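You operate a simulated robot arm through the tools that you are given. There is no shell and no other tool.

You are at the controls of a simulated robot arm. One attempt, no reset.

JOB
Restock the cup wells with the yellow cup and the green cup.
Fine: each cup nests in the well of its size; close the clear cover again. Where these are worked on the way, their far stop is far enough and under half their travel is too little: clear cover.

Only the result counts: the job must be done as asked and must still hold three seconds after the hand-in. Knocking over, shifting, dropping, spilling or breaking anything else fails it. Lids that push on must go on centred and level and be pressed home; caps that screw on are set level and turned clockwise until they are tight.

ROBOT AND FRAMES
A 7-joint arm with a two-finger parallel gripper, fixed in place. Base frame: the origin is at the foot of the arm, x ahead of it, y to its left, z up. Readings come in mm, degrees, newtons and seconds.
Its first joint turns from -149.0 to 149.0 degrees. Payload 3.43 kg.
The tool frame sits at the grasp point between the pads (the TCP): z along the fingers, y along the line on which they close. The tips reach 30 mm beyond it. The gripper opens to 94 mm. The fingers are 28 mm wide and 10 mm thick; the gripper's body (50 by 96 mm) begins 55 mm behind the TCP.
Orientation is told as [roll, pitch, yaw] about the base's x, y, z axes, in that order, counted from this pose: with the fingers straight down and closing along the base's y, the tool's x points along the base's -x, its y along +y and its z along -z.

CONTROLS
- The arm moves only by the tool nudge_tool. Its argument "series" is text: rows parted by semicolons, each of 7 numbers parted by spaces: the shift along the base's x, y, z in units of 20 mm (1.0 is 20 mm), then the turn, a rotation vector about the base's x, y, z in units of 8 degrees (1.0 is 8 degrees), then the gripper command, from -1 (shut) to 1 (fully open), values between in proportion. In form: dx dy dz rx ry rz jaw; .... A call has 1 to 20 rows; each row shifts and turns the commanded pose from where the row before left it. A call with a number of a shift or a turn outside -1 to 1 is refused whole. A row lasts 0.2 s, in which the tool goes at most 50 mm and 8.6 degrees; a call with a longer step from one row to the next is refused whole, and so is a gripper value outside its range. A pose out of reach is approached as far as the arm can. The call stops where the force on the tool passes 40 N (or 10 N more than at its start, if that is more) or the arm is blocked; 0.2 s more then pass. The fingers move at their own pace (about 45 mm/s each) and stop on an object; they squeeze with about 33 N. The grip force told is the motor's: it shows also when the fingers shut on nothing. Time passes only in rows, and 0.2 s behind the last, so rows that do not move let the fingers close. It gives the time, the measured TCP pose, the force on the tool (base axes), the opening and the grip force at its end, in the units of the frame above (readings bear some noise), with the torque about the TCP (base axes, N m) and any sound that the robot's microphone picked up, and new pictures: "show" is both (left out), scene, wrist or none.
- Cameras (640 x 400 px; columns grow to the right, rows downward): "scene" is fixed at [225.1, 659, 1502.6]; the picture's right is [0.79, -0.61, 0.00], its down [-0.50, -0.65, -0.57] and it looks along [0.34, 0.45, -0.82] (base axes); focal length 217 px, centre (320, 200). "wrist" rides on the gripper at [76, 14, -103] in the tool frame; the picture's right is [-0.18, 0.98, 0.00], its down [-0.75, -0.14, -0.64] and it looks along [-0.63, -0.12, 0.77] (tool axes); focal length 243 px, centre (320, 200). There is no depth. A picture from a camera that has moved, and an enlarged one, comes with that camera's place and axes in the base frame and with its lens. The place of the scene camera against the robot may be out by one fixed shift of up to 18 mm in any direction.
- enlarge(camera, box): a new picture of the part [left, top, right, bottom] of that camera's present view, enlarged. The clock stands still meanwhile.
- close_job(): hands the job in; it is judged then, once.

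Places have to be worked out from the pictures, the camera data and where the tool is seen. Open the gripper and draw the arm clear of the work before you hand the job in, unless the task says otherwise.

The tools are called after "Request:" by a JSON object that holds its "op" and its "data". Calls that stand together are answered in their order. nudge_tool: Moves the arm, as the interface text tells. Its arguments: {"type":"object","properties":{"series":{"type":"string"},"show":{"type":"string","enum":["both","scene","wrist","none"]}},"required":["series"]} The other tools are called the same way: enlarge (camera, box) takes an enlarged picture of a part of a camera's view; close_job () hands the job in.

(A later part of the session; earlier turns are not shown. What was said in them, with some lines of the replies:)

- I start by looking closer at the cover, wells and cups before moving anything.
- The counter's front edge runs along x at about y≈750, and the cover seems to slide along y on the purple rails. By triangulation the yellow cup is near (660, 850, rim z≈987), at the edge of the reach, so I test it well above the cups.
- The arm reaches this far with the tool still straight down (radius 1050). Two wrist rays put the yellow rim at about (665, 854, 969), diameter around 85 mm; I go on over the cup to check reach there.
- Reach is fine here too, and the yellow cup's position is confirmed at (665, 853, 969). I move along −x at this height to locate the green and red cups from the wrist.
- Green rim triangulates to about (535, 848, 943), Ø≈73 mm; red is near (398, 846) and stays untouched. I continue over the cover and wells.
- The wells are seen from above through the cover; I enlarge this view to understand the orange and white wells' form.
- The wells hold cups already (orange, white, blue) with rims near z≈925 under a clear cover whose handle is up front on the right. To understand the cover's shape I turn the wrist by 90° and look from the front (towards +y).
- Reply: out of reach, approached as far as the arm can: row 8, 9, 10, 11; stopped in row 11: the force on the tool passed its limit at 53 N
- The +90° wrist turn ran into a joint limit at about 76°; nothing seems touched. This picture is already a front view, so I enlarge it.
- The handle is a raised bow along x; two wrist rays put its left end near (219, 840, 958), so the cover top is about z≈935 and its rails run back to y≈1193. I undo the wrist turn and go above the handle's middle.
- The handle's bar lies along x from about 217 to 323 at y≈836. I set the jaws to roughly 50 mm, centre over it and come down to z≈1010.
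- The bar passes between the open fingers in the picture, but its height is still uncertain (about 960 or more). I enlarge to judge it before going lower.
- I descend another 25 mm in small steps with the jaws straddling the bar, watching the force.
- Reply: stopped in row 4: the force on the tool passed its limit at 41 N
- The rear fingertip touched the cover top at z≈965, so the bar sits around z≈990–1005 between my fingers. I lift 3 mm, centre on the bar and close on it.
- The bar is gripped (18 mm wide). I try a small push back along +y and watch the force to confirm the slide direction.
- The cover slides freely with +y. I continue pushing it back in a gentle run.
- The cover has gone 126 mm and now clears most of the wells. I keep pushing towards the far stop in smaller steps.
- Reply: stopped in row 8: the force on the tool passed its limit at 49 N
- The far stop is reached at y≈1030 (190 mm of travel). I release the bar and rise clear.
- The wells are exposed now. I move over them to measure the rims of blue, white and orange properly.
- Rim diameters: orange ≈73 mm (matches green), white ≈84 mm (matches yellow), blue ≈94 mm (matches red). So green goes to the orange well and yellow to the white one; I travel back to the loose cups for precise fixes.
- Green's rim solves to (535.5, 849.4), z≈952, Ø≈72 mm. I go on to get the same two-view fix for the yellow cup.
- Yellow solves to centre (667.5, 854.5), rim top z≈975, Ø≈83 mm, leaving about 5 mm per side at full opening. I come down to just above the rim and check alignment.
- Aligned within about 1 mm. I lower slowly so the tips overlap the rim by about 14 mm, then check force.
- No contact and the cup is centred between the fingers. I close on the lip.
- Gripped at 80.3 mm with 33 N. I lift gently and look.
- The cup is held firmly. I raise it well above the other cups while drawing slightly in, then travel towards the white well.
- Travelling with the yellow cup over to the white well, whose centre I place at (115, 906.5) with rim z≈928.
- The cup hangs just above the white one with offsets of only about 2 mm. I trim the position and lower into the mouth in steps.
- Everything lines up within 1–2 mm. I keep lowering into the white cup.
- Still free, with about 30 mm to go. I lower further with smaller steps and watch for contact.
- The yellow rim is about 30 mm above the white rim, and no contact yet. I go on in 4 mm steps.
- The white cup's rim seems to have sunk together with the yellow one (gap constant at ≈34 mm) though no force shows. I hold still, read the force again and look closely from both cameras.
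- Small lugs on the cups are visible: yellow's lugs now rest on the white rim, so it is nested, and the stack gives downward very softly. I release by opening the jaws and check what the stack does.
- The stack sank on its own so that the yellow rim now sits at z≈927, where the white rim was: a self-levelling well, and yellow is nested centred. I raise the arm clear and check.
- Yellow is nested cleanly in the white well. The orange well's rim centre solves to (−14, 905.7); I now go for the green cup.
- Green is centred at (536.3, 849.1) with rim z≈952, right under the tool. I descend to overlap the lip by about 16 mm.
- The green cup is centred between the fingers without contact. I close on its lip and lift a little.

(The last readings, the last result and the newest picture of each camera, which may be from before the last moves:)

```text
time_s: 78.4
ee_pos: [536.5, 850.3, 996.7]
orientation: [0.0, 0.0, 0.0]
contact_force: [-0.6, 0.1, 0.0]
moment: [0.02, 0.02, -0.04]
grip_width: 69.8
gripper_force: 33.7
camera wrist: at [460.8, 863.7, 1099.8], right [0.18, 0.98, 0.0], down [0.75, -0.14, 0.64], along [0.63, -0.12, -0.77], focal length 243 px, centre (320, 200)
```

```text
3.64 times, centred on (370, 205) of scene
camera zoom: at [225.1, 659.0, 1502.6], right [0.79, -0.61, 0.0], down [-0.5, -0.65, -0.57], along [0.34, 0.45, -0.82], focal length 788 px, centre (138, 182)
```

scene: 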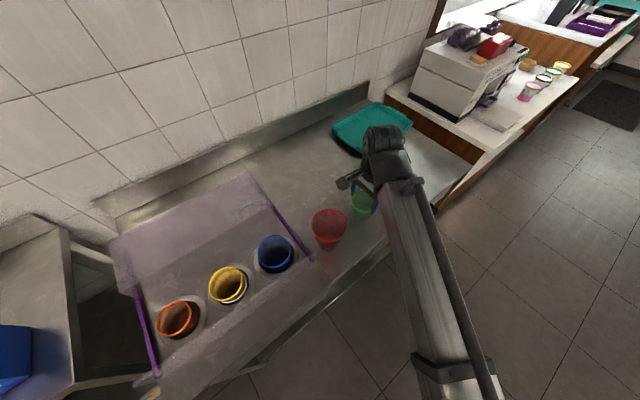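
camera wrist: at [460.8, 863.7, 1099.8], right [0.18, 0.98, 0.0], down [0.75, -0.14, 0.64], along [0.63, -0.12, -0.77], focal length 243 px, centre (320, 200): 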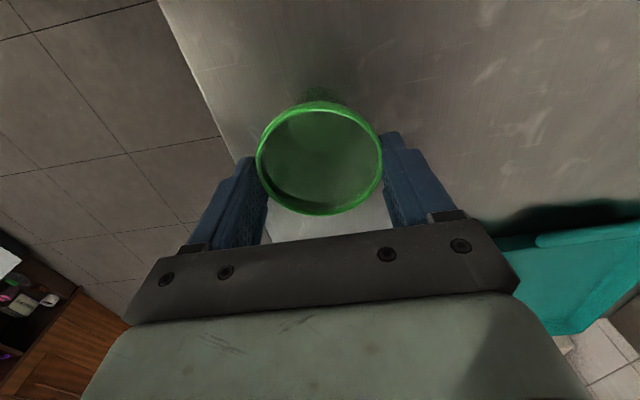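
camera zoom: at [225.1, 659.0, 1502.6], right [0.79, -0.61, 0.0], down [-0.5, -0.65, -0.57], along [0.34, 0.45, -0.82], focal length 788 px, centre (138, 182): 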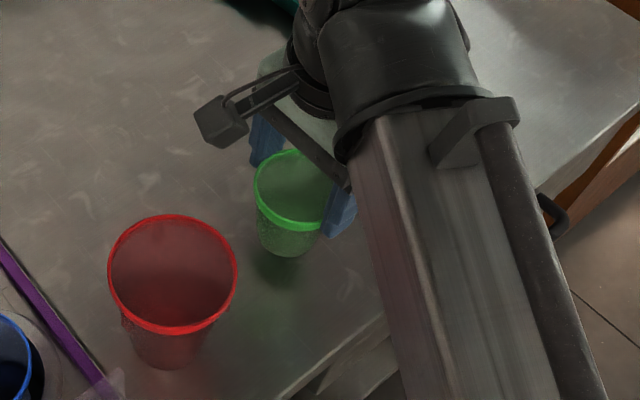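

Green is held (69.8 mm). I raise it straight up well above the red cup, then travel to the orange well.

Request:
{"op": "nudge_tool", "data": {"series": "0 0 0.6 0 0 0 -1; 0 0 0.8 0 0 0 -1; 0 0 0.8 0 0 0 -1; 0 0 0.8 0 0 0 -1; 0 0 0.8 0 0 0 -1; 0 0 0.8 0 0 0 -1; 0 0 0.8 0 0 0 -1; 0 0 0.8 0 0 0 -1; 0 0 0.8 0 0 0 -1; 0 0 0.8 0 0 0 -1; 0 0 0.6 0 0 0 -1; -0.5 0 0 0 0 0 -1; -1 0 0 0 0 0 -1; -1 0 0 0 0 0 -1; -1 0 0 0 0 0 -1; -1 0 0 0 0 0 -1; -1 0 0 0 0 0 -1; -1 0 0 0 0 0 -1; -1 0 0 0 0 0 -1; -1 0 0 0 0 0 -1", "show": "scene"}}

Request:
{"op": "nudge_tool", "data": {"series": "-1 0.3 0 0 0 0 -1; -1 0.3 0 0 0 0 -1; -1 0.3 0 0 0 0 -1; -1 0.3 0 0 0 0 -1; -1 0.3 0 0 0 0 -1; -1 0.3 0 0 0 0 -1; -1 0.3 0 0 0 0 -1; -1 0.3 0 0 0 0 -1; -1 0.3 0 0 0 0 -1; -1 0.1 0 0 0 0 -1; -1 0 0 0 0 0 -1; -1 0 0 0 0 0 -1; -1 0 0 0 0 0 -1; -1 0 0 0 0 0 -1; -1 0 0 0 0 0 -1; -1 0 0 0 0 0 -1; -1 0 0 0 0 0 -1; -1 0 0 0 0 0 -1; -1 0 0 0 0 0 -1; 0 0 0 0 0 0 -1", "show": "both"}}

```text
time_s: 82.6
ee_pos: [365.1, 848.4, 1164.3]
orientation: [0.0, 0.1, 0.0]
contact_force: [-0.1, -0.3, -0.5]
moment: [-0.01, -0.01, -0.01]
grip_width: 69.8
gripper_force: 33.3
```

scene: 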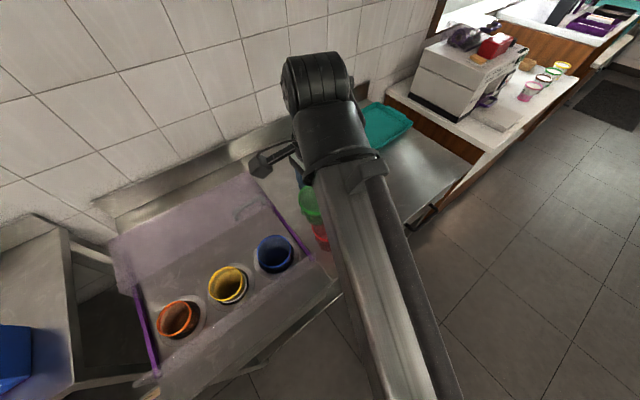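

```text
time_s: 86.8
ee_pos: [-15.2, 905.1, 1164.9]
orientation: [0.0, 0.0, 0.0]
contact_force: [0.2, -0.4, -0.3]
moment: [0.01, -0.01, 0.0]
grip_width: 69.8
gripper_force: 32.9
camera wrist: at [-90.0, 919.7, 1268.0], right [0.18, 0.98, 0.0], down [0.75, -0.14, 0.64], along [0.63, -0.12, -0.77], focal length 243 px, centre (320, 200)
```

scene: 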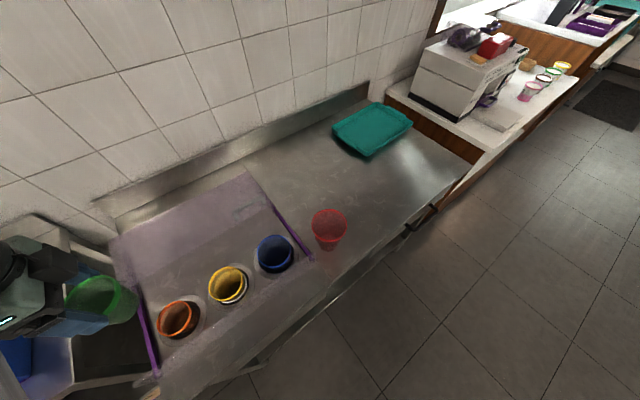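
wrist: 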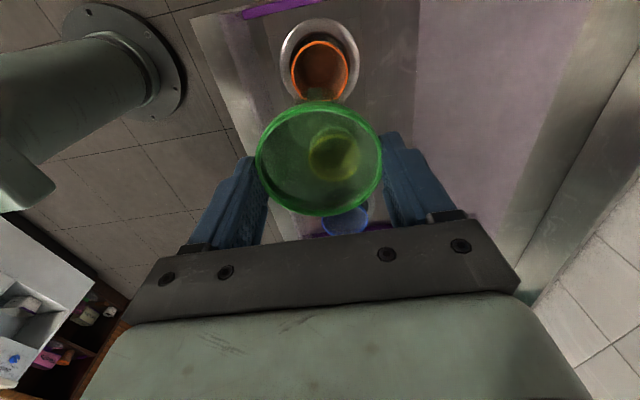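

Above the orange well, aligned within about 1 mm. I lower until the cup's bottom is just above the orange rim and check.

Request:
{"op": "nudge_tool", "data": {"series": "0 0 -0.6 0 0 0 -1; 0 0 -0.8 0 0 0 -1; 0 0 -0.8 0 0 0 -1; 0 0 -0.8 0 0 0 -1; 0 0 -0.8 0 0 0 -1; 0 0 -0.8 0 0 0 -1; 0 0 -0.6 0 0 0 -1; 0 0 0 0 0 0 -1", "show": "both"}}

Request:
{"op": "enlarge", "data": {"camera": "wrist", "box": [220, 20, 420, 240]}}

Request:
{"op": "enlarge", "data": {"camera": "scene", "box": [90, 230, 270, 380]}}

```text
time_s: 88.6
ee_pos: [-13.9, 905.3, 1061.2]
orientation: [0.0, 0.0, 0.0]
contact_force: [-0.1, 0.5, -0.2]
moment: [0.02, 0.01, 0.04]
grip_width: 69.7
gripper_force: 33.0
camera wrist: at [-88.9, 919.4, 1164.1], right [0.18, 0.98, 0.0], down [0.75, -0.14, 0.64], along [0.63, -0.12, -0.77], focal length 243 px, centre (320, 200)
```

scene: 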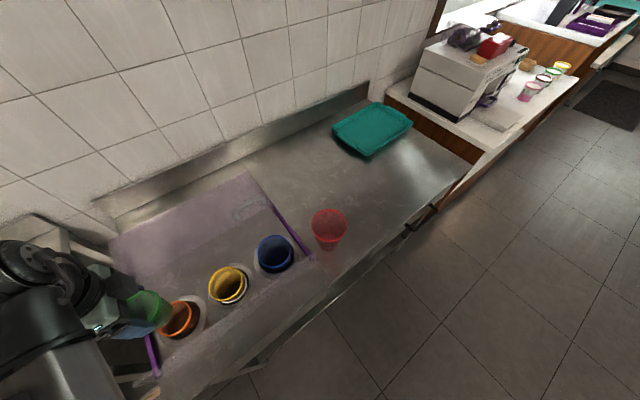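
wrist: 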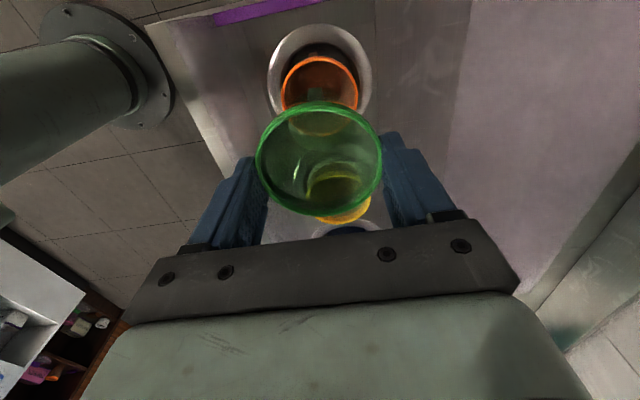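

```text
1.82 times, centred on (320, 130) of wrist
camera zoom: at [-88.9, 919.4, 1164.1], right [0.18, 0.98, 0.0], down [0.75, -0.14, 0.64], along [0.63, -0.12, -0.77], focal length 441 px, centre (320, 327)
```

zoom: 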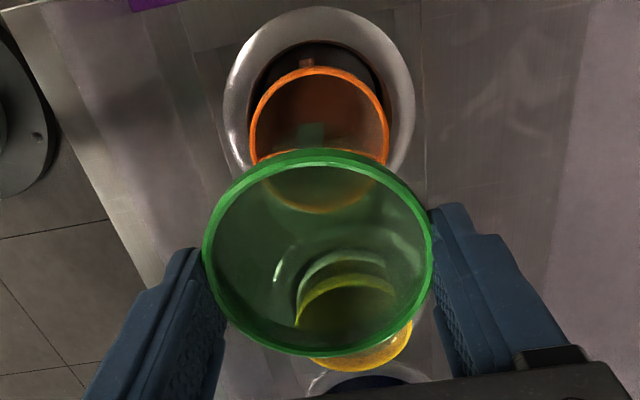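

```text
2.67 times, centred on (180, 305) of scene
camera zoom: at [225.1, 659.0, 1502.6], right [0.79, -0.61, 0.0], down [-0.5, -0.65, -0.57], along [0.34, 0.45, -0.82], focal length 578 px, centre (693, -80)
```

zoom: 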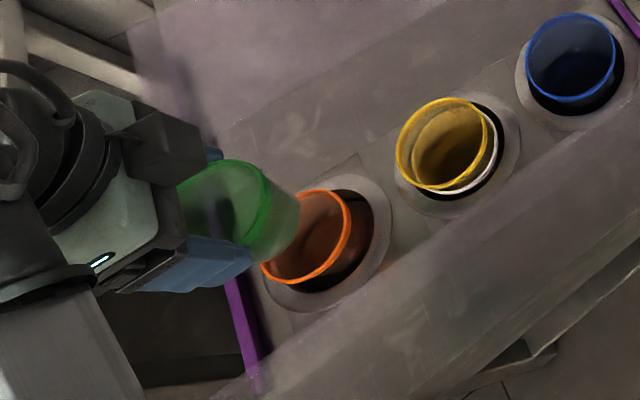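

Nearly concentric; I trim about 1 mm and lower into the orange cup.

Request:
{"op": "nudge_tool", "data": {"series": "-0.07 0.04 -0.5 0 0 0 -1; 0 0 -0.5 0 0 0 -1; 0 0 -0.5 0 0 0 -1; 0 0 -0.5 0 0 0 -1; 0 0 -0.5 0 0 0 -1; 0 0 -0.5 0 0 0 -1; 0 0 -0.3 0 0 0 -1; 0 0 0 0 0 0 -1", "show": "wrist"}}

Request:
{"op": "enlarge", "data": {"camera": "wrist", "box": [220, 20, 420, 240]}}

```text
time_s: 90.4
ee_pos: [-14.2, 905.6, 994.4]
orientation: [0.1, 0.0, 0.0]
contact_force: [0.5, 0.0, -1.2]
moment: [0.0, -0.03, 0.06]
grip_width: 69.7
gripper_force: 33.1
camera wrist: at [-90.4, 920.4, 1097.4], right [0.18, 0.98, 0.0], down [0.75, -0.14, 0.64], along [0.63, -0.12, -0.77], focal length 243 px, centre (320, 200)
```

wrist: 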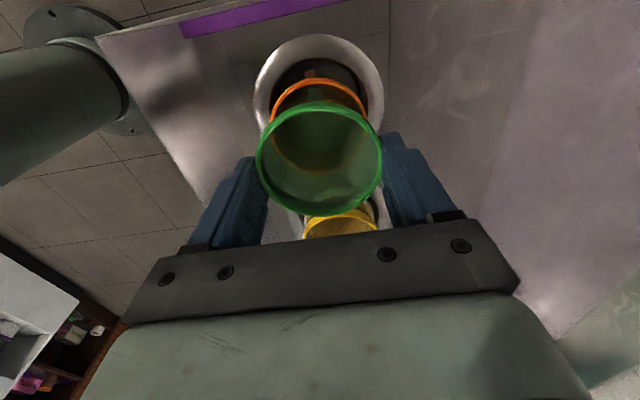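

```text
1.82 times, centred on (320, 130) of wrist
camera zoom: at [-90.4, 920.4, 1097.4], right [0.18, 0.98, 0.0], down [0.75, -0.14, 0.64], along [0.63, -0.12, -0.77], focal length 441 px, centre (320, 327)
```

zoom: 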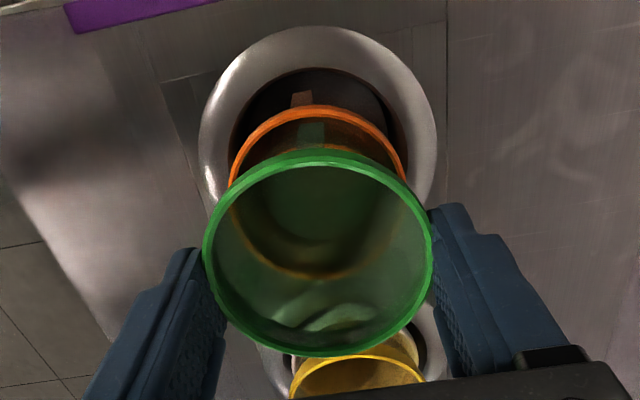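

Going in cleanly. I lower another 24 mm and look again.

Request:
{"op": "nudge_tool", "data": {"series": "0 0 -0.4 0 0 0 -1; 0 0 -0.4 0 0 0 -1; 0 0 -0.4 0 0 0 -1; 0 0 0 0 0 0 -1", "show": "wrist"}}

Request:
{"op": "enlarge", "data": {"camera": "wrist", "box": [220, 20, 420, 240]}}

```text
time_s: 91.4
ee_pos: [-14.5, 907.6, 970.1]
orientation: [-0.1, 0.0, 0.0]
contact_force: [0.5, -0.5, 0.1]
moment: [0.03, -0.02, -0.01]
grip_width: 69.6
gripper_force: 33.0
camera wrist: at [-90.6, 920.3, 1073.5], right [0.18, 0.98, 0.0], down [0.75, -0.14, 0.64], along [0.63, -0.12, -0.77], focal length 243 px, centre (320, 200)
```

wrist: 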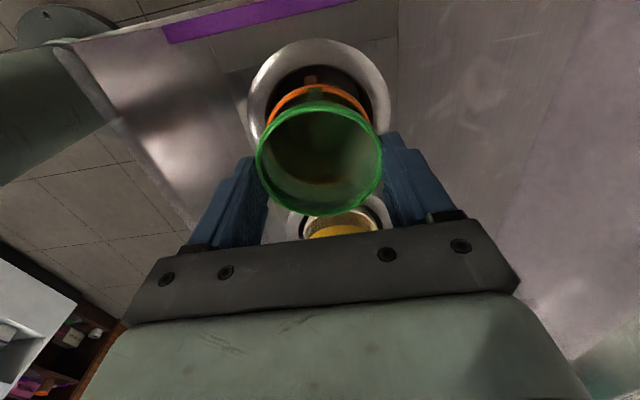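

```text
1.82 times, centred on (320, 130) of wrist
camera zoom: at [-90.6, 920.3, 1073.5], right [0.18, 0.98, 0.0], down [0.75, -0.14, 0.64], along [0.63, -0.12, -0.77], focal length 441 px, centre (320, 327)
```

zoom: 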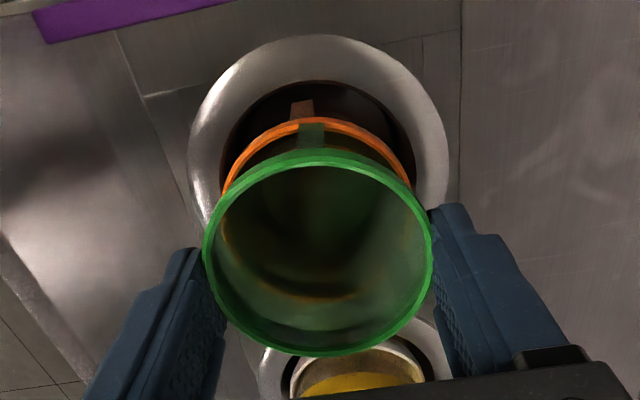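

Green's lug is just meeting the orange rim. I follow the soft well down another 20 mm before release.

Request:
{"op": "nudge_tool", "data": {"series": "0 0 -0.25 0 0 0 -1; 0 0 -0.25 0 0 0 -1; 0 0 -0.25 0 0 0 -1; 0 0 -0.2 0 0 0 -1; 0 0 0 0 0 0 -1", "show": "wrist"}}

Request:
{"op": "enlarge", "data": {"camera": "wrist", "box": [220, 20, 420, 240]}}

```text
time_s: 92.6
ee_pos: [-14.7, 906.3, 951.2]
orientation: [0.0, 0.0, 0.0]
contact_force: [1.0, 0.3, -0.4]
moment: [-0.01, 0.0, -0.02]
grip_width: 69.6
gripper_force: 33.1
camera wrist: at [-90.7, 920.5, 1054.5], right [0.18, 0.98, 0.0], down [0.75, -0.14, 0.64], along [0.63, -0.12, -0.77], focal length 243 px, centre (320, 200)
```

wrist: 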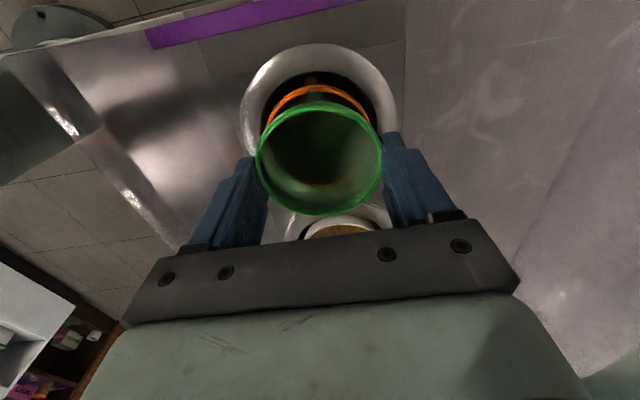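

```text
1.82 times, centred on (320, 130) of wrist
camera zoom: at [-90.7, 920.5, 1054.5], right [0.18, 0.98, 0.0], down [0.75, -0.14, 0.64], along [0.63, -0.12, -0.77], focal length 441 px, centre (320, 327)
```

zoom: 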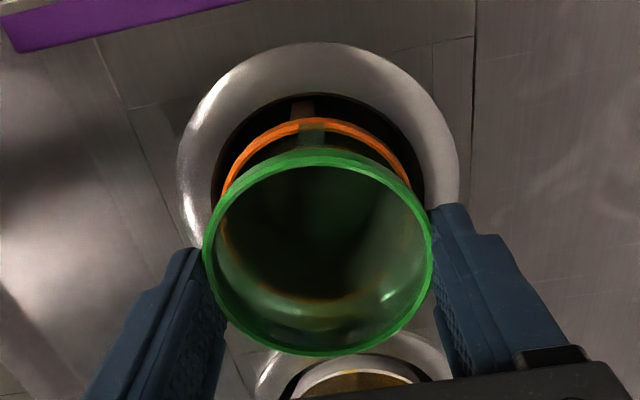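

The orange rim sank along with green (fixed lug gap), as with the other stack. I release, let it settle, then look.

Request:
{"op": "nudge_tool", "data": {"series": "0 0 0 0 0 0 0.7; 0 0 0 0 0 0 0.9; 0 0 0 0 0 0 1; 0 0 0 0 0 0 1; 0 0 0 0 0 0 1", "show": "wrist"}}

Request:
{"op": "enlarge", "data": {"camera": "wrist", "box": [220, 20, 420, 240]}}

```text
time_s: 93.8
ee_pos: [-15.1, 906.1, 952.5]
orientation: [0.0, 0.0, 0.0]
contact_force: [-0.5, -0.1, -0.3]
moment: [0.03, -0.01, 0.01]
grip_width: 94.4
gripper_force: 0.1
camera wrist: at [-90.7, 920.5, 1054.5], right [0.18, 0.98, 0.0], down [0.75, -0.14, 0.64], along [0.63, -0.12, -0.77], focal length 243 px, centre (320, 200)
```

wrist: 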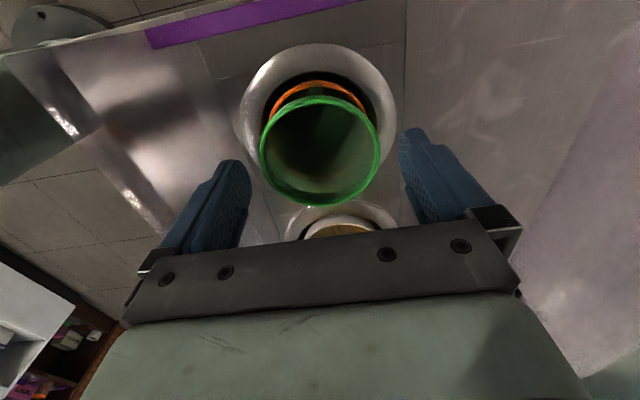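

```text
1.82 times, centred on (320, 130) of wrist
camera zoom: at [-90.7, 920.5, 1054.5], right [0.18, 0.98, 0.0], down [0.75, -0.14, 0.64], along [0.63, -0.12, -0.77], focal length 441 px, centre (320, 327)
```

zoom: 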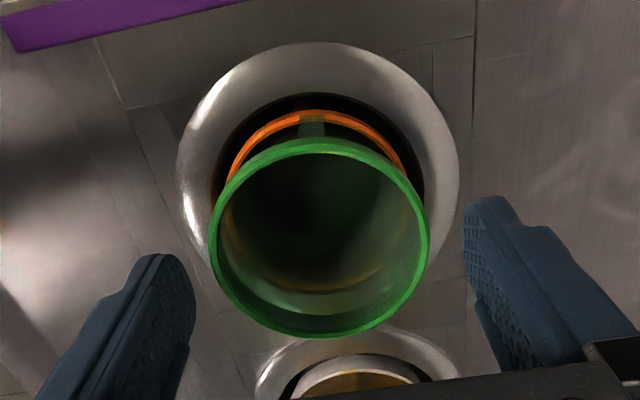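

Green is nested with its rim at z≈928, level with the others. I rise, check both stacks, and head for the cover's handle at about (270, 1031).

Request:
{"op": "nudge_tool", "data": {"series": "0 0 0.5 0 0 0 1; 0 0 1 0 0 0 1; 0 0 1 0 0 0 1; 0 0 1 0 0 0 1; 0 0 1 0 0 0 1; 0 0 1 0 0 0 1; 0 0 1 0 0 0 1; 0 0 1 0 0 0 1; -1 0 0 0 0 0 1; -1 0 0 0 0 0 1; -1 0 0 0 0 0 1; -1 0 0 0 0 0 1; -1 0 0 0 0 0 1; 0 0 0 0 0 0 1", "show": "both"}}

Request:
{"op": "enlarge", "data": {"camera": "scene", "box": [110, 180, 350, 380]}}

Request:
{"op": "enlarge", "data": {"camera": "wrist", "box": [260, 60, 420, 240]}}

```text
time_s: 96.8
ee_pos: [-115.3, 906.0, 1101.1]
orientation: [0.0, 0.0, 0.0]
contact_force: [-0.3, 0.2, -0.3]
moment: [0.0, 0.03, 0.0]
grip_width: 94.0
gripper_force: 0.0
camera wrist: at [-190.7, 920.6, 1204.5], right [0.18, 0.98, 0.0], down [0.75, -0.14, 0.64], along [0.63, -0.12, -0.77], focal length 243 px, centre (320, 200)
```

scene: 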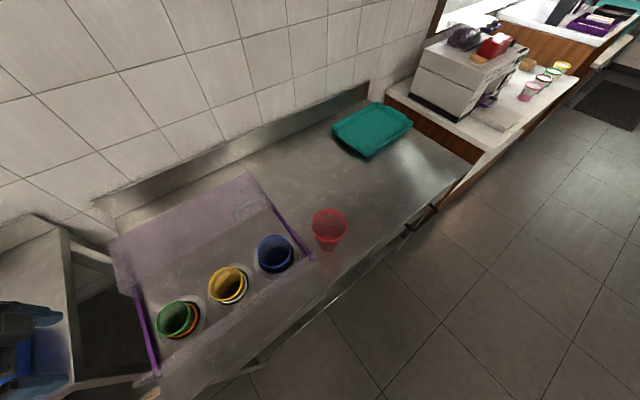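
wrist: 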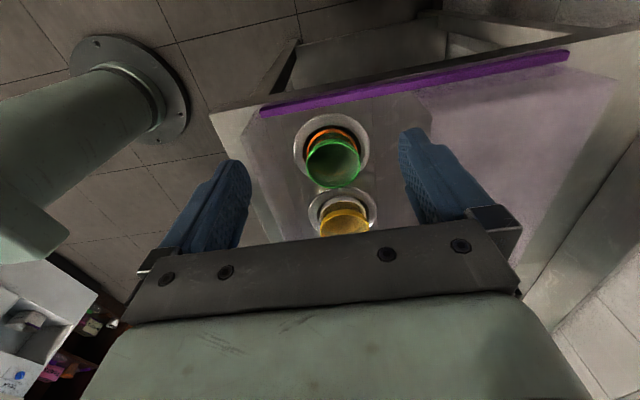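

```text
2.00 times, centred on (230, 280) of scene
camera zoom: at [225.1, 659.0, 1502.6], right [0.79, -0.61, 0.0], down [-0.5, -0.65, -0.57], along [0.34, 0.45, -0.82], focal length 433 px, centre (500, 40)
```

zoom: 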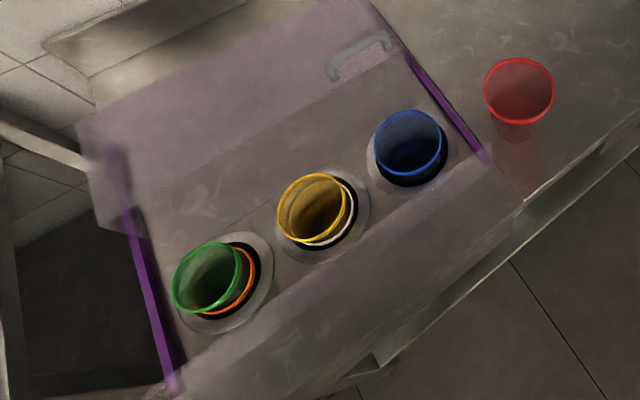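

```text
2.22 times, centred on (340, 150) of wrist
camera zoom: at [-190.7, 920.6, 1204.5], right [0.18, 0.98, 0.0], down [0.75, -0.14, 0.64], along [0.63, -0.12, -0.77], focal length 539 px, centre (276, 311)
```

zoom: 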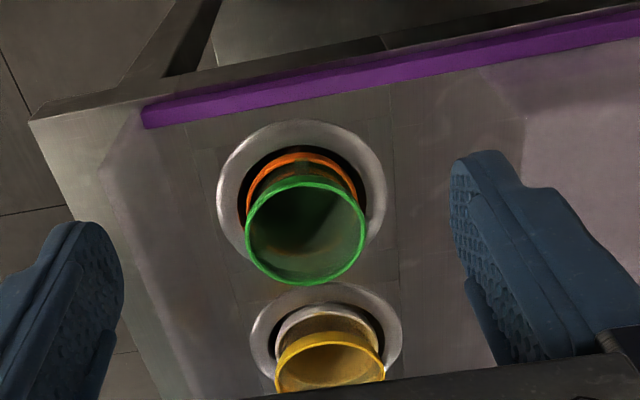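

Both cups sit nested and level. Now I go to the handle to close the cover.

Request:
{"op": "nudge_tool", "data": {"series": "0.96 0.31 0 0 0 0 0.1; 0.96 0.31 0 0 0 0 0.1; 0.96 0.31 0 0 0 0 0.1; 0.96 0.31 0 0 0 0 0.1; 0.96 0.31 0 0 0 0 0.1; 0.96 0.31 0 0 0 0 0.1; 0.96 0.31 0 0 0 0 0.1; 0.96 0.31 0 0 0 0 0.1; 0.96 0.31 0 0 0 0 0.1; 0.96 0.31 0 0 0 0 0.1; 0.96 0.31 0 0 0 0 0.1; 0.96 0.31 0 0 0 0 0.1; 0.96 0.31 0 0 0 0 0.1; 0.96 0.31 0 0 0 0 0.1; 0.96 0.31 0 0 0 0 0.1; 0.96 0.31 0 0 0 0 0.1; 0.96 0.31 0 0 0 0 0.1; 0.96 0.31 0 0 0 0 0.1; 0.96 0.31 0 0 0 0 0.1; 0.96 0.31 0 0 0 0 0.1", "show": "none"}}

Request:
{"op": "nudge_tool", "data": {"series": "0 0 -1 0 0 0 0.1; 0 0 -1 0 0 0 0.1; 0 0 -0.2 0 0 0 0.1; 0 0 0 0 0 0 0.1", "show": "wrist"}}

Request:
{"op": "enlarge", "data": {"camera": "wrist", "box": [220, 20, 440, 240]}}

```text
time_s: 101.0
ee_pos: [268.9, 1030.8, 1101.7]
orientation: [0.0, -0.1, 0.0]
contact_force: [0.1, -0.5, -0.7]
moment: [0.02, 0.01, -0.01]
grip_width: 51.6
gripper_force: 0.1
```

```text
time_s: 102.0
ee_pos: [269.9, 1029.9, 1058.0]
orientation: [0.0, 0.0, 0.0]
contact_force: [-0.9, 0.6, -0.6]
moment: [-0.03, 0.0, -0.04]
grip_width: 51.7
gripper_force: 0.0
camera wrist: at [193.7, 1044.0, 1160.5], right [0.18, 0.98, 0.0], down [0.75, -0.14, 0.64], along [0.63, -0.12, -0.77], focal length 243 px, centre (320, 200)
```

wrist: 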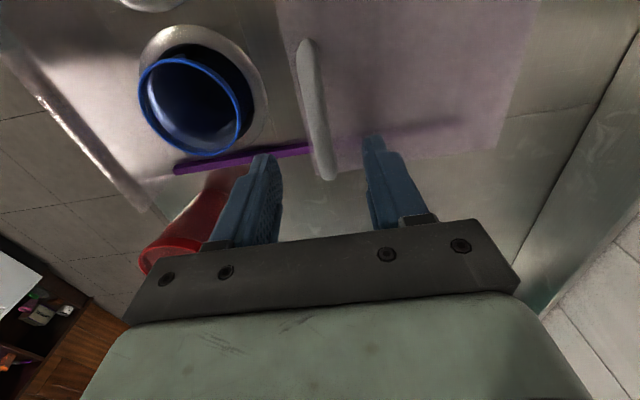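

```text
1.82 times, centred on (330, 130) of wrist
camera zoom: at [193.7, 1044.0, 1160.5], right [0.18, 0.98, 0.0], down [0.75, -0.14, 0.64], along [0.63, -0.12, -0.77], focal length 441 px, centre (302, 327)
```

zoom: 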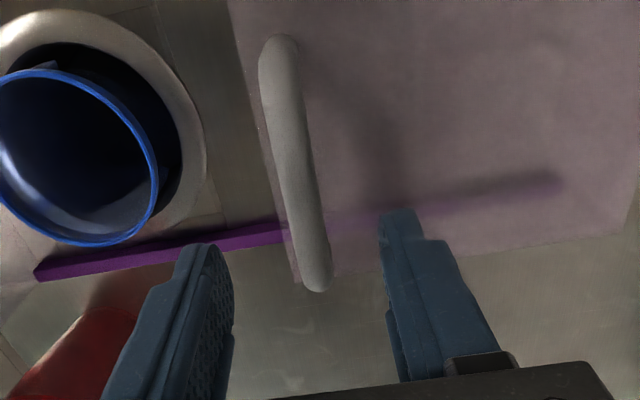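

The bar lies at y≈1030, centred between the fingers. I descend to the same grip height as before (z≈998) and close.

Request:
{"op": "nudge_tool", "data": {"series": "0 0 -0.8 0 0 0 0.1; 0 0 -0.8 0 0 0 0.1; 0 0 -0.6 0 0 0 0.1; 0 0 -0.5 0 0 0 0.1; 0 0 -0.25 0 0 0 0.1; 0 0 0 0 0 0 0.1; 0 0 0 0 0 0 -0.3; 0 0 0 0 0 0 -1; 0 0 0 0 0 0 -1; 0 0 0 0 0 0 -1; 0 0 0 0 0 0 -1", "show": "wrist"}}

```text
time_s: 104.4
ee_pos: [268.6, 1030.7, 998.5]
orientation: [0.0, 0.0, 0.0]
contact_force: [0.7, 0.9, -0.9]
moment: [-0.01, -0.02, -0.04]
grip_width: 18.0
gripper_force: 45.6
camera wrist: at [193.2, 1044.7, 1101.5], right [0.18, 0.98, 0.0], down [0.75, -0.14, 0.64], along [0.63, -0.12, -0.77], focal length 243 px, centre (320, 200)
```

wrist: 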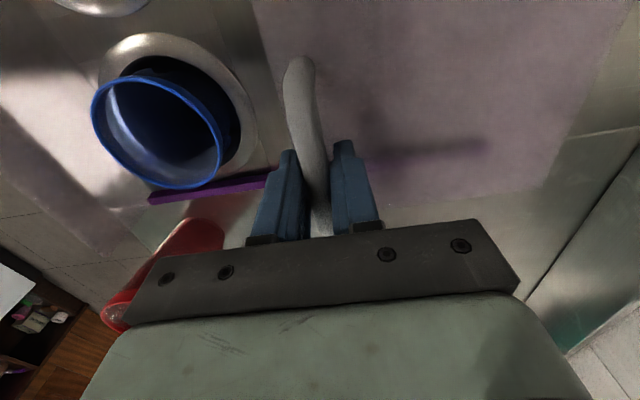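

The bar is gripped again. I pull the cover forward in a gentle run.

Request:
{"op": "nudge_tool", "data": {"series": "0 -0.25 0 0 0 0 -1; 0 -0.5 0 0 0 0 -1; 0 -0.5 0 0 0 0 -1; 0 -0.5 0 0 0 0 -1; 0 -0.5 0 0 0 0 -1; 0 -0.5 0 0 0 0 -1; 0 0 0 0 0 0 -1", "show": "both"}}

```text
time_s: 106.0
ee_pos: [268.1, 974.9, 999.4]
orientation: [0.0, 0.0, 0.0]
contact_force: [-1.4, -1.8, -4.1]
moment: [0.03, -0.11, -0.02]
grip_width: 18.0
gripper_force: 45.8
camera wrist: at [193.3, 989.1, 1101.5], right [0.18, 0.98, 0.0], down [0.75, -0.14, 0.64], along [0.63, -0.12, -0.77], focal length 243 px, centre (320, 200)
```

scene: 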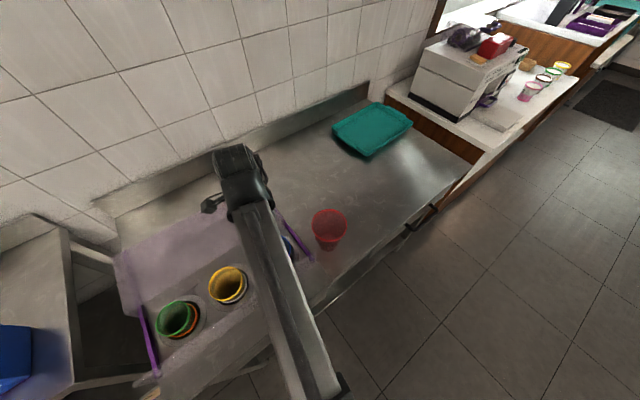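
wrist: 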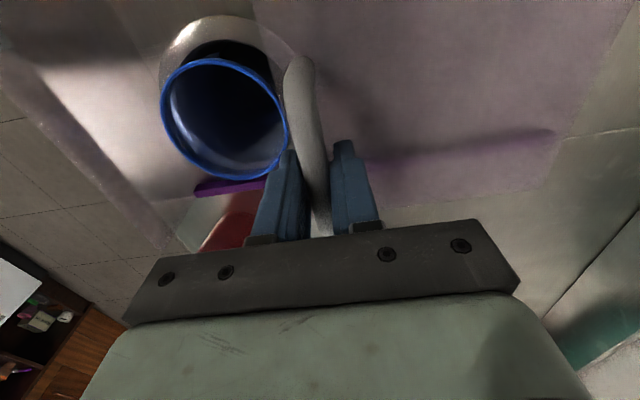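

It follows smoothly. I continue closing, watching for any snag over the cups.

Request:
{"op": "nudge_tool", "data": {"series": "0 -0.4 0 0 0 0 -1; 0 -0.5 0 0 0 0 -1; 0 -0.5 0 0 0 0 -1; 0 -0.5 0 0 0 0 -1; 0 -0.5 0 0 0 0 -1; 0 -0.5 0 0 0 0 -1; 0 -0.5 0 0 0 0 -1; 0 -0.5 0 0 0 0 -1; 0 0 0 0 0 0 -1", "show": "both"}}

Request:
{"op": "enlarge", "data": {"camera": "scene", "box": [110, 200, 350, 380]}}

```text
time_s: 108.0
ee_pos: [268.9, 896.5, 998.3]
orientation: [-0.2, 0.0, 0.1]
contact_force: [-2.3, -1.3, -5.3]
moment: [0.04, -0.22, -0.05]
grip_width: 18.1
gripper_force: 45.2
camera wrist: at [193.2, 910.7, 1101.5], right [0.18, 0.98, 0.0], down [0.75, -0.14, 0.64], along [0.63, -0.12, -0.77], focal length 243 px, centre (320, 200)
```

scene: 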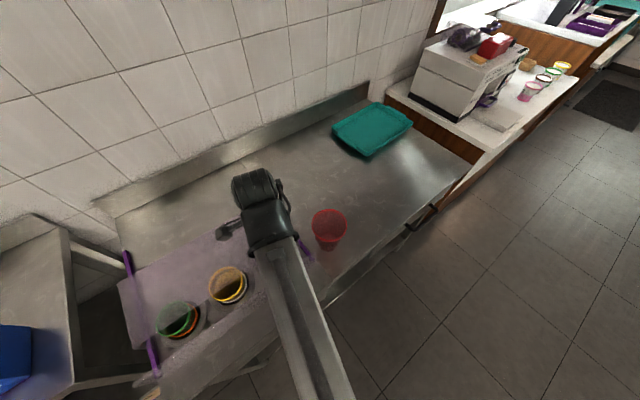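
wrist: 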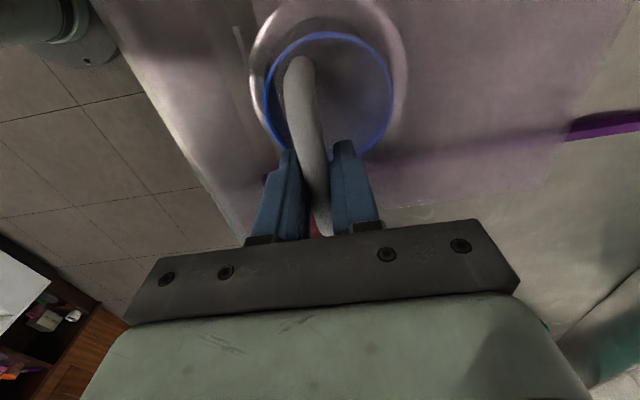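

```text
2.22 times, centred on (230, 290) of scene
camera zoom: at [225.1, 659.0, 1502.6], right [0.79, -0.61, 0.0], down [-0.5, -0.65, -0.57], along [0.34, 0.45, -0.82], focal length 482 px, centre (520, 0)
```

zoom: 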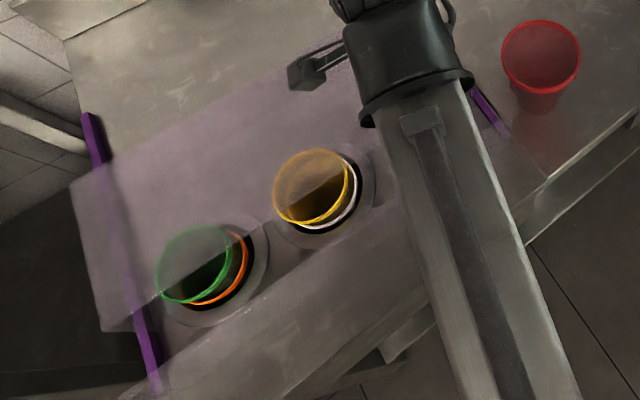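

The cover passes over both cups without touching them. I pull the last stretch slowly until the closed stop is felt.

Request:
{"op": "nudge_tool", "data": {"series": "0 -0.4 0 0 0 0 -1; 0 -0.4 0 0 0 0 -1; 0 -0.4 0 0 0 0 -1; 0 -0.4 0 0 0 0 -1; 0 -0.4 0 0 0 0 -1; 0 -0.3 0 0 0 0 -1; 0 -0.2 0 0 0 0 -1; 0 -0.15 0 0 0 0 -1; 0 -0.15 0 0 0 0 -1; 0 -0.1 0 0 0 0 -1; 0 0 0 0 0 0 -1", "show": "both"}}

```text
time_s: 110.4
ee_pos: [268.8, 840.0, 999.2]
orientation: [0.2, 0.0, 0.0]
contact_force: [-4.6, 16.3, -6.2]
moment: [0.03, 0.51, -0.03]
grip_width: 18.2
gripper_force: 44.7
camera wrist: at [193.2, 854.9, 1101.6], right [0.18, 0.98, 0.0], down [0.75, -0.14, 0.64], along [0.63, -0.12, -0.77], focal length 243 px, centre (320, 200)
```

scene: 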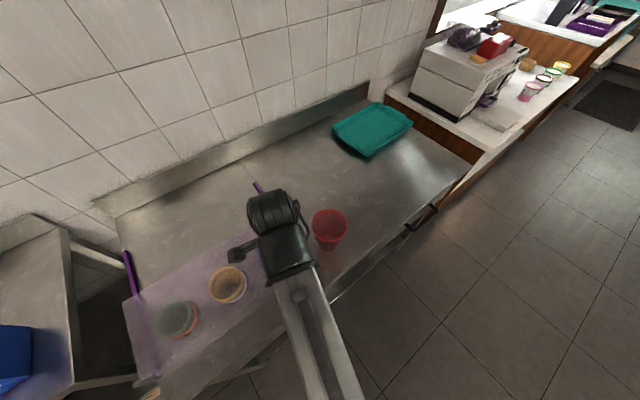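
wrist: 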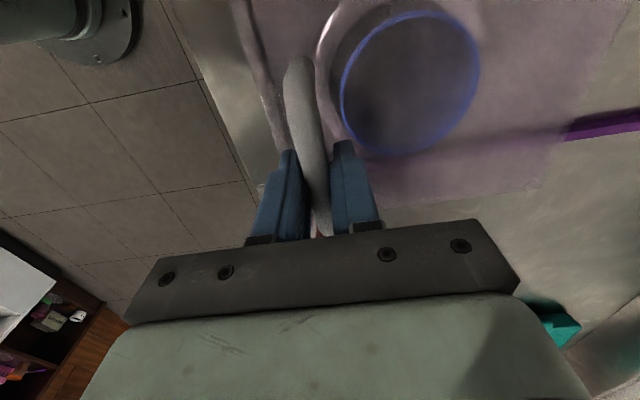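

The closed stop is reached: y=840 with 16 N, the same reading as at the very start. I release the bar, rise clear, and check.

Request:
{"op": "nudge_tool", "data": {"series": "0 -0.05 0 0 0 0 -1; 0 0.05 0 0 0 0 -1; 0 0 0 0 0 0 -0.2; 0 0 0 0 0 0 0.1; 0 0 0 0 0 0 0.1; 0 0 0.5 0 0 0 0.1; 0 0 1 0 0 0 0.1; 0 0 1 0 0 0 0.1; 0 0 1 0 0 0 0.1; 0 0 1 0 0 0 0.1; 0 0 1 0 0 0 0.1; 0 0 1 0 0 0 0.1; 0 0 1 0 0 0 0.1; 0 -0.5 1 0 0 0 0.1; 0 -1 0 0 0 0 0.1; 0 -1 0 0 0 0 0.1; 0 -1 0 0 0 0 0.1; 0 -1 0 0 0 0 0.1; 0 -1 0 0 0 0 0.5; 0 0 0 0 0 0 1", "show": "both"}}

Request:
{"op": "enlarge", "data": {"camera": "scene", "box": [110, 180, 350, 380]}}

```text
time_s: 114.6
ee_pos: [269.6, 729.5, 1167.3]
orientation: [0.6, -0.2, 0.1]
contact_force: [-0.3, -0.3, 0.3]
moment: [0.0, -0.02, 0.0]
grip_width: 93.9
gripper_force: 0.1
camera wrist: at [193.6, 742.5, 1270.2], right [0.18, 0.98, 0.01], down [0.75, -0.15, 0.64], along [0.63, -0.11, -0.77], focal length 243 px, centre (320, 200)
```

scene: 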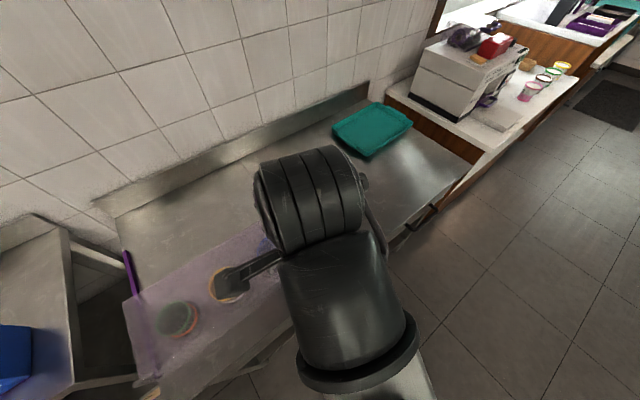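
wrist: 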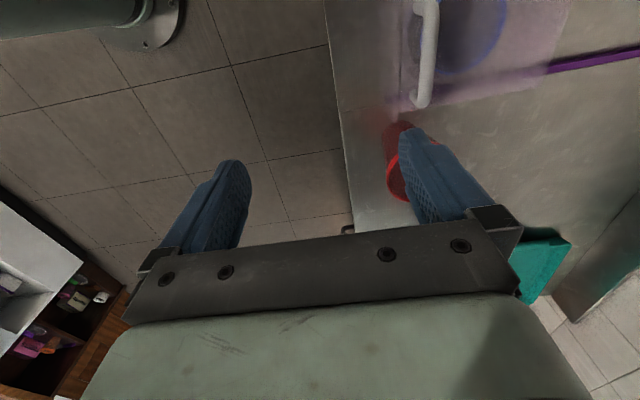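

```text
2.00 times, centred on (230, 280) of scene
camera zoom: at [225.1, 659.0, 1502.6], right [0.79, -0.61, 0.0], down [-0.5, -0.65, -0.57], along [0.34, 0.45, -0.82], focal length 433 px, centre (500, 40)
```

zoom: 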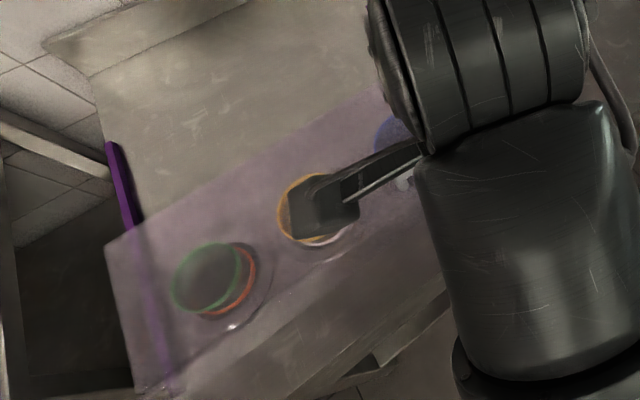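

The arm hides the view; I move it aside to +x, high and in front of the counter, to verify the final state.

Request:
{"op": "nudge_tool", "data": {"series": "1 0 0.2 0 0 0 1; 1 0 0.2 0 0 0 1; 1 0 0.2 0 0 0 1; 1 0 0.2 0 0 0 1; 1 0 0 0 0 0 1; 1 0 0 0 0 0 1; 1 0 0 0 0 0 1; 1 0 0 0 0 0 1; 1 0 0 0 0 0 1; 1 0 0 0 0 0 1; 1 0 0 0 0 0 1; 1 0 0 0 0 0 1; 1 0 0 0 0 0 1; 1 0 0 0 0 0 1; 1 0 0 0 0 0 1; 1 0 0 0 0 0 1; 1 0 0 0 0 0 1; 0 0 0 0 0 0 1", "show": "both"}}

Request:
{"op": "enlarge", "data": {"camera": "scene", "box": [110, 180, 350, 380]}}

Request:
{"op": "enlarge", "data": {"camera": "scene", "box": [240, 170, 380, 290]}}

```text
time_s: 118.4
ee_pos: [610.4, 730.7, 1181.6]
orientation: [-0.1, -0.1, 0.0]
contact_force: [-0.7, 0.7, 0.8]
moment: [0.0, -0.01, 0.01]
grip_width: 94.0
gripper_force: 0.1
out of reach, approached as far as the arm can: row 4
camera wrist: at [534.5, 744.6, 1283.8], right [0.18, 0.98, 0.0], down [0.75, -0.14, 0.64], along [0.63, -0.12, -0.77], focal length 243 px, centre (320, 200)
```

scene: 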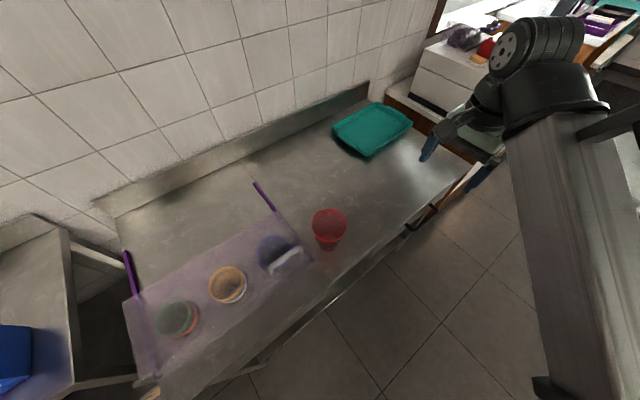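
wrist: 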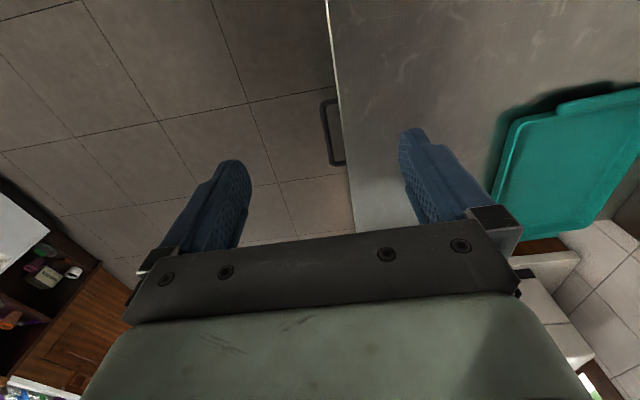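

```text
2.00 times, centred on (230, 280) of scene
camera zoom: at [225.1, 659.0, 1502.6], right [0.79, -0.61, 0.0], down [-0.5, -0.65, -0.57], along [0.34, 0.45, -0.82], focal length 433 px, centre (500, 40)
```

zoom: 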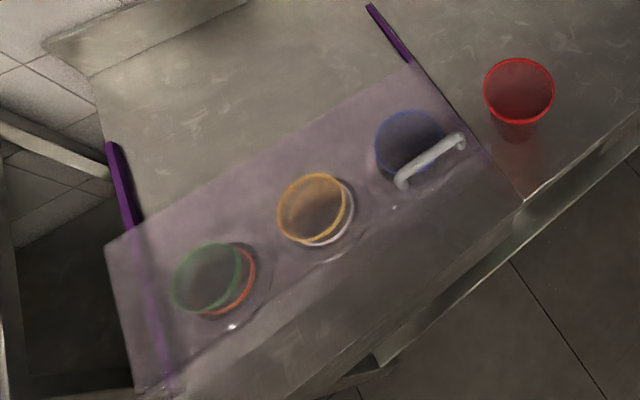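

```text
3.33 times, centred on (310, 230) of scene
camera zoom: at [225.1, 659.0, 1502.6], right [0.79, -0.61, 0.0], down [-0.5, -0.65, -0.57], along [0.34, 0.45, -0.82], focal length 722 px, centre (353, 100)
```

zoom: 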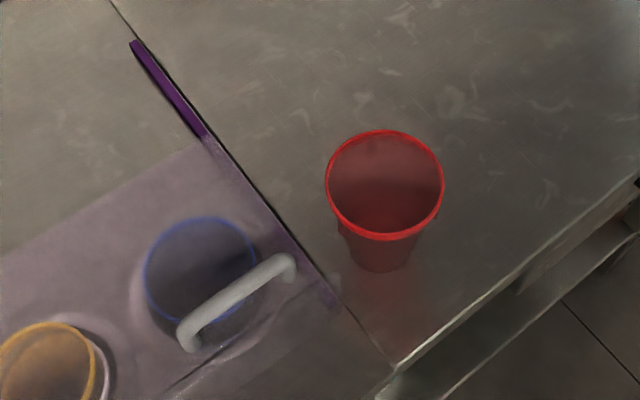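

Yellow sits in the white well and green in the orange one. The cover is back at its starting position, the red cup is untouched, and the arm is clear with the gripper open. I hand the job in.

Request:
{"op": "close_job", "data": {}}

```text
The job is handed in.
```

The job is handed in; no verdict came back. The last pictures and readings showed it done as asked.

- **Yellow cup:** nested in the white well, which matches its size (rims about 80–84 mm across). It is centred, with its rim level at about z = 927 mm.
- **Green cup:** nested in the orange well (rims about 70–73 mm across). It is centred, with its rim at about z = 928 mm. Both wells sank gently under the added cup, so the rims ended at the height the old ones had.
- **Clear cover:** slid back about 190 mm to its far stop, then pulled shut. It stopped at y = 840 mm with about 16 N on the tool, the same as at the start, and passed over both cups without touching them.
- **Everything else:** the red cup stands where it was.

During an early look around, a wrist turn hit a joint limit and the arm stopped with a 53 N reading. It was in free air at the time and nothing was touched.

The gripper is open and the arm is clear of the counter.
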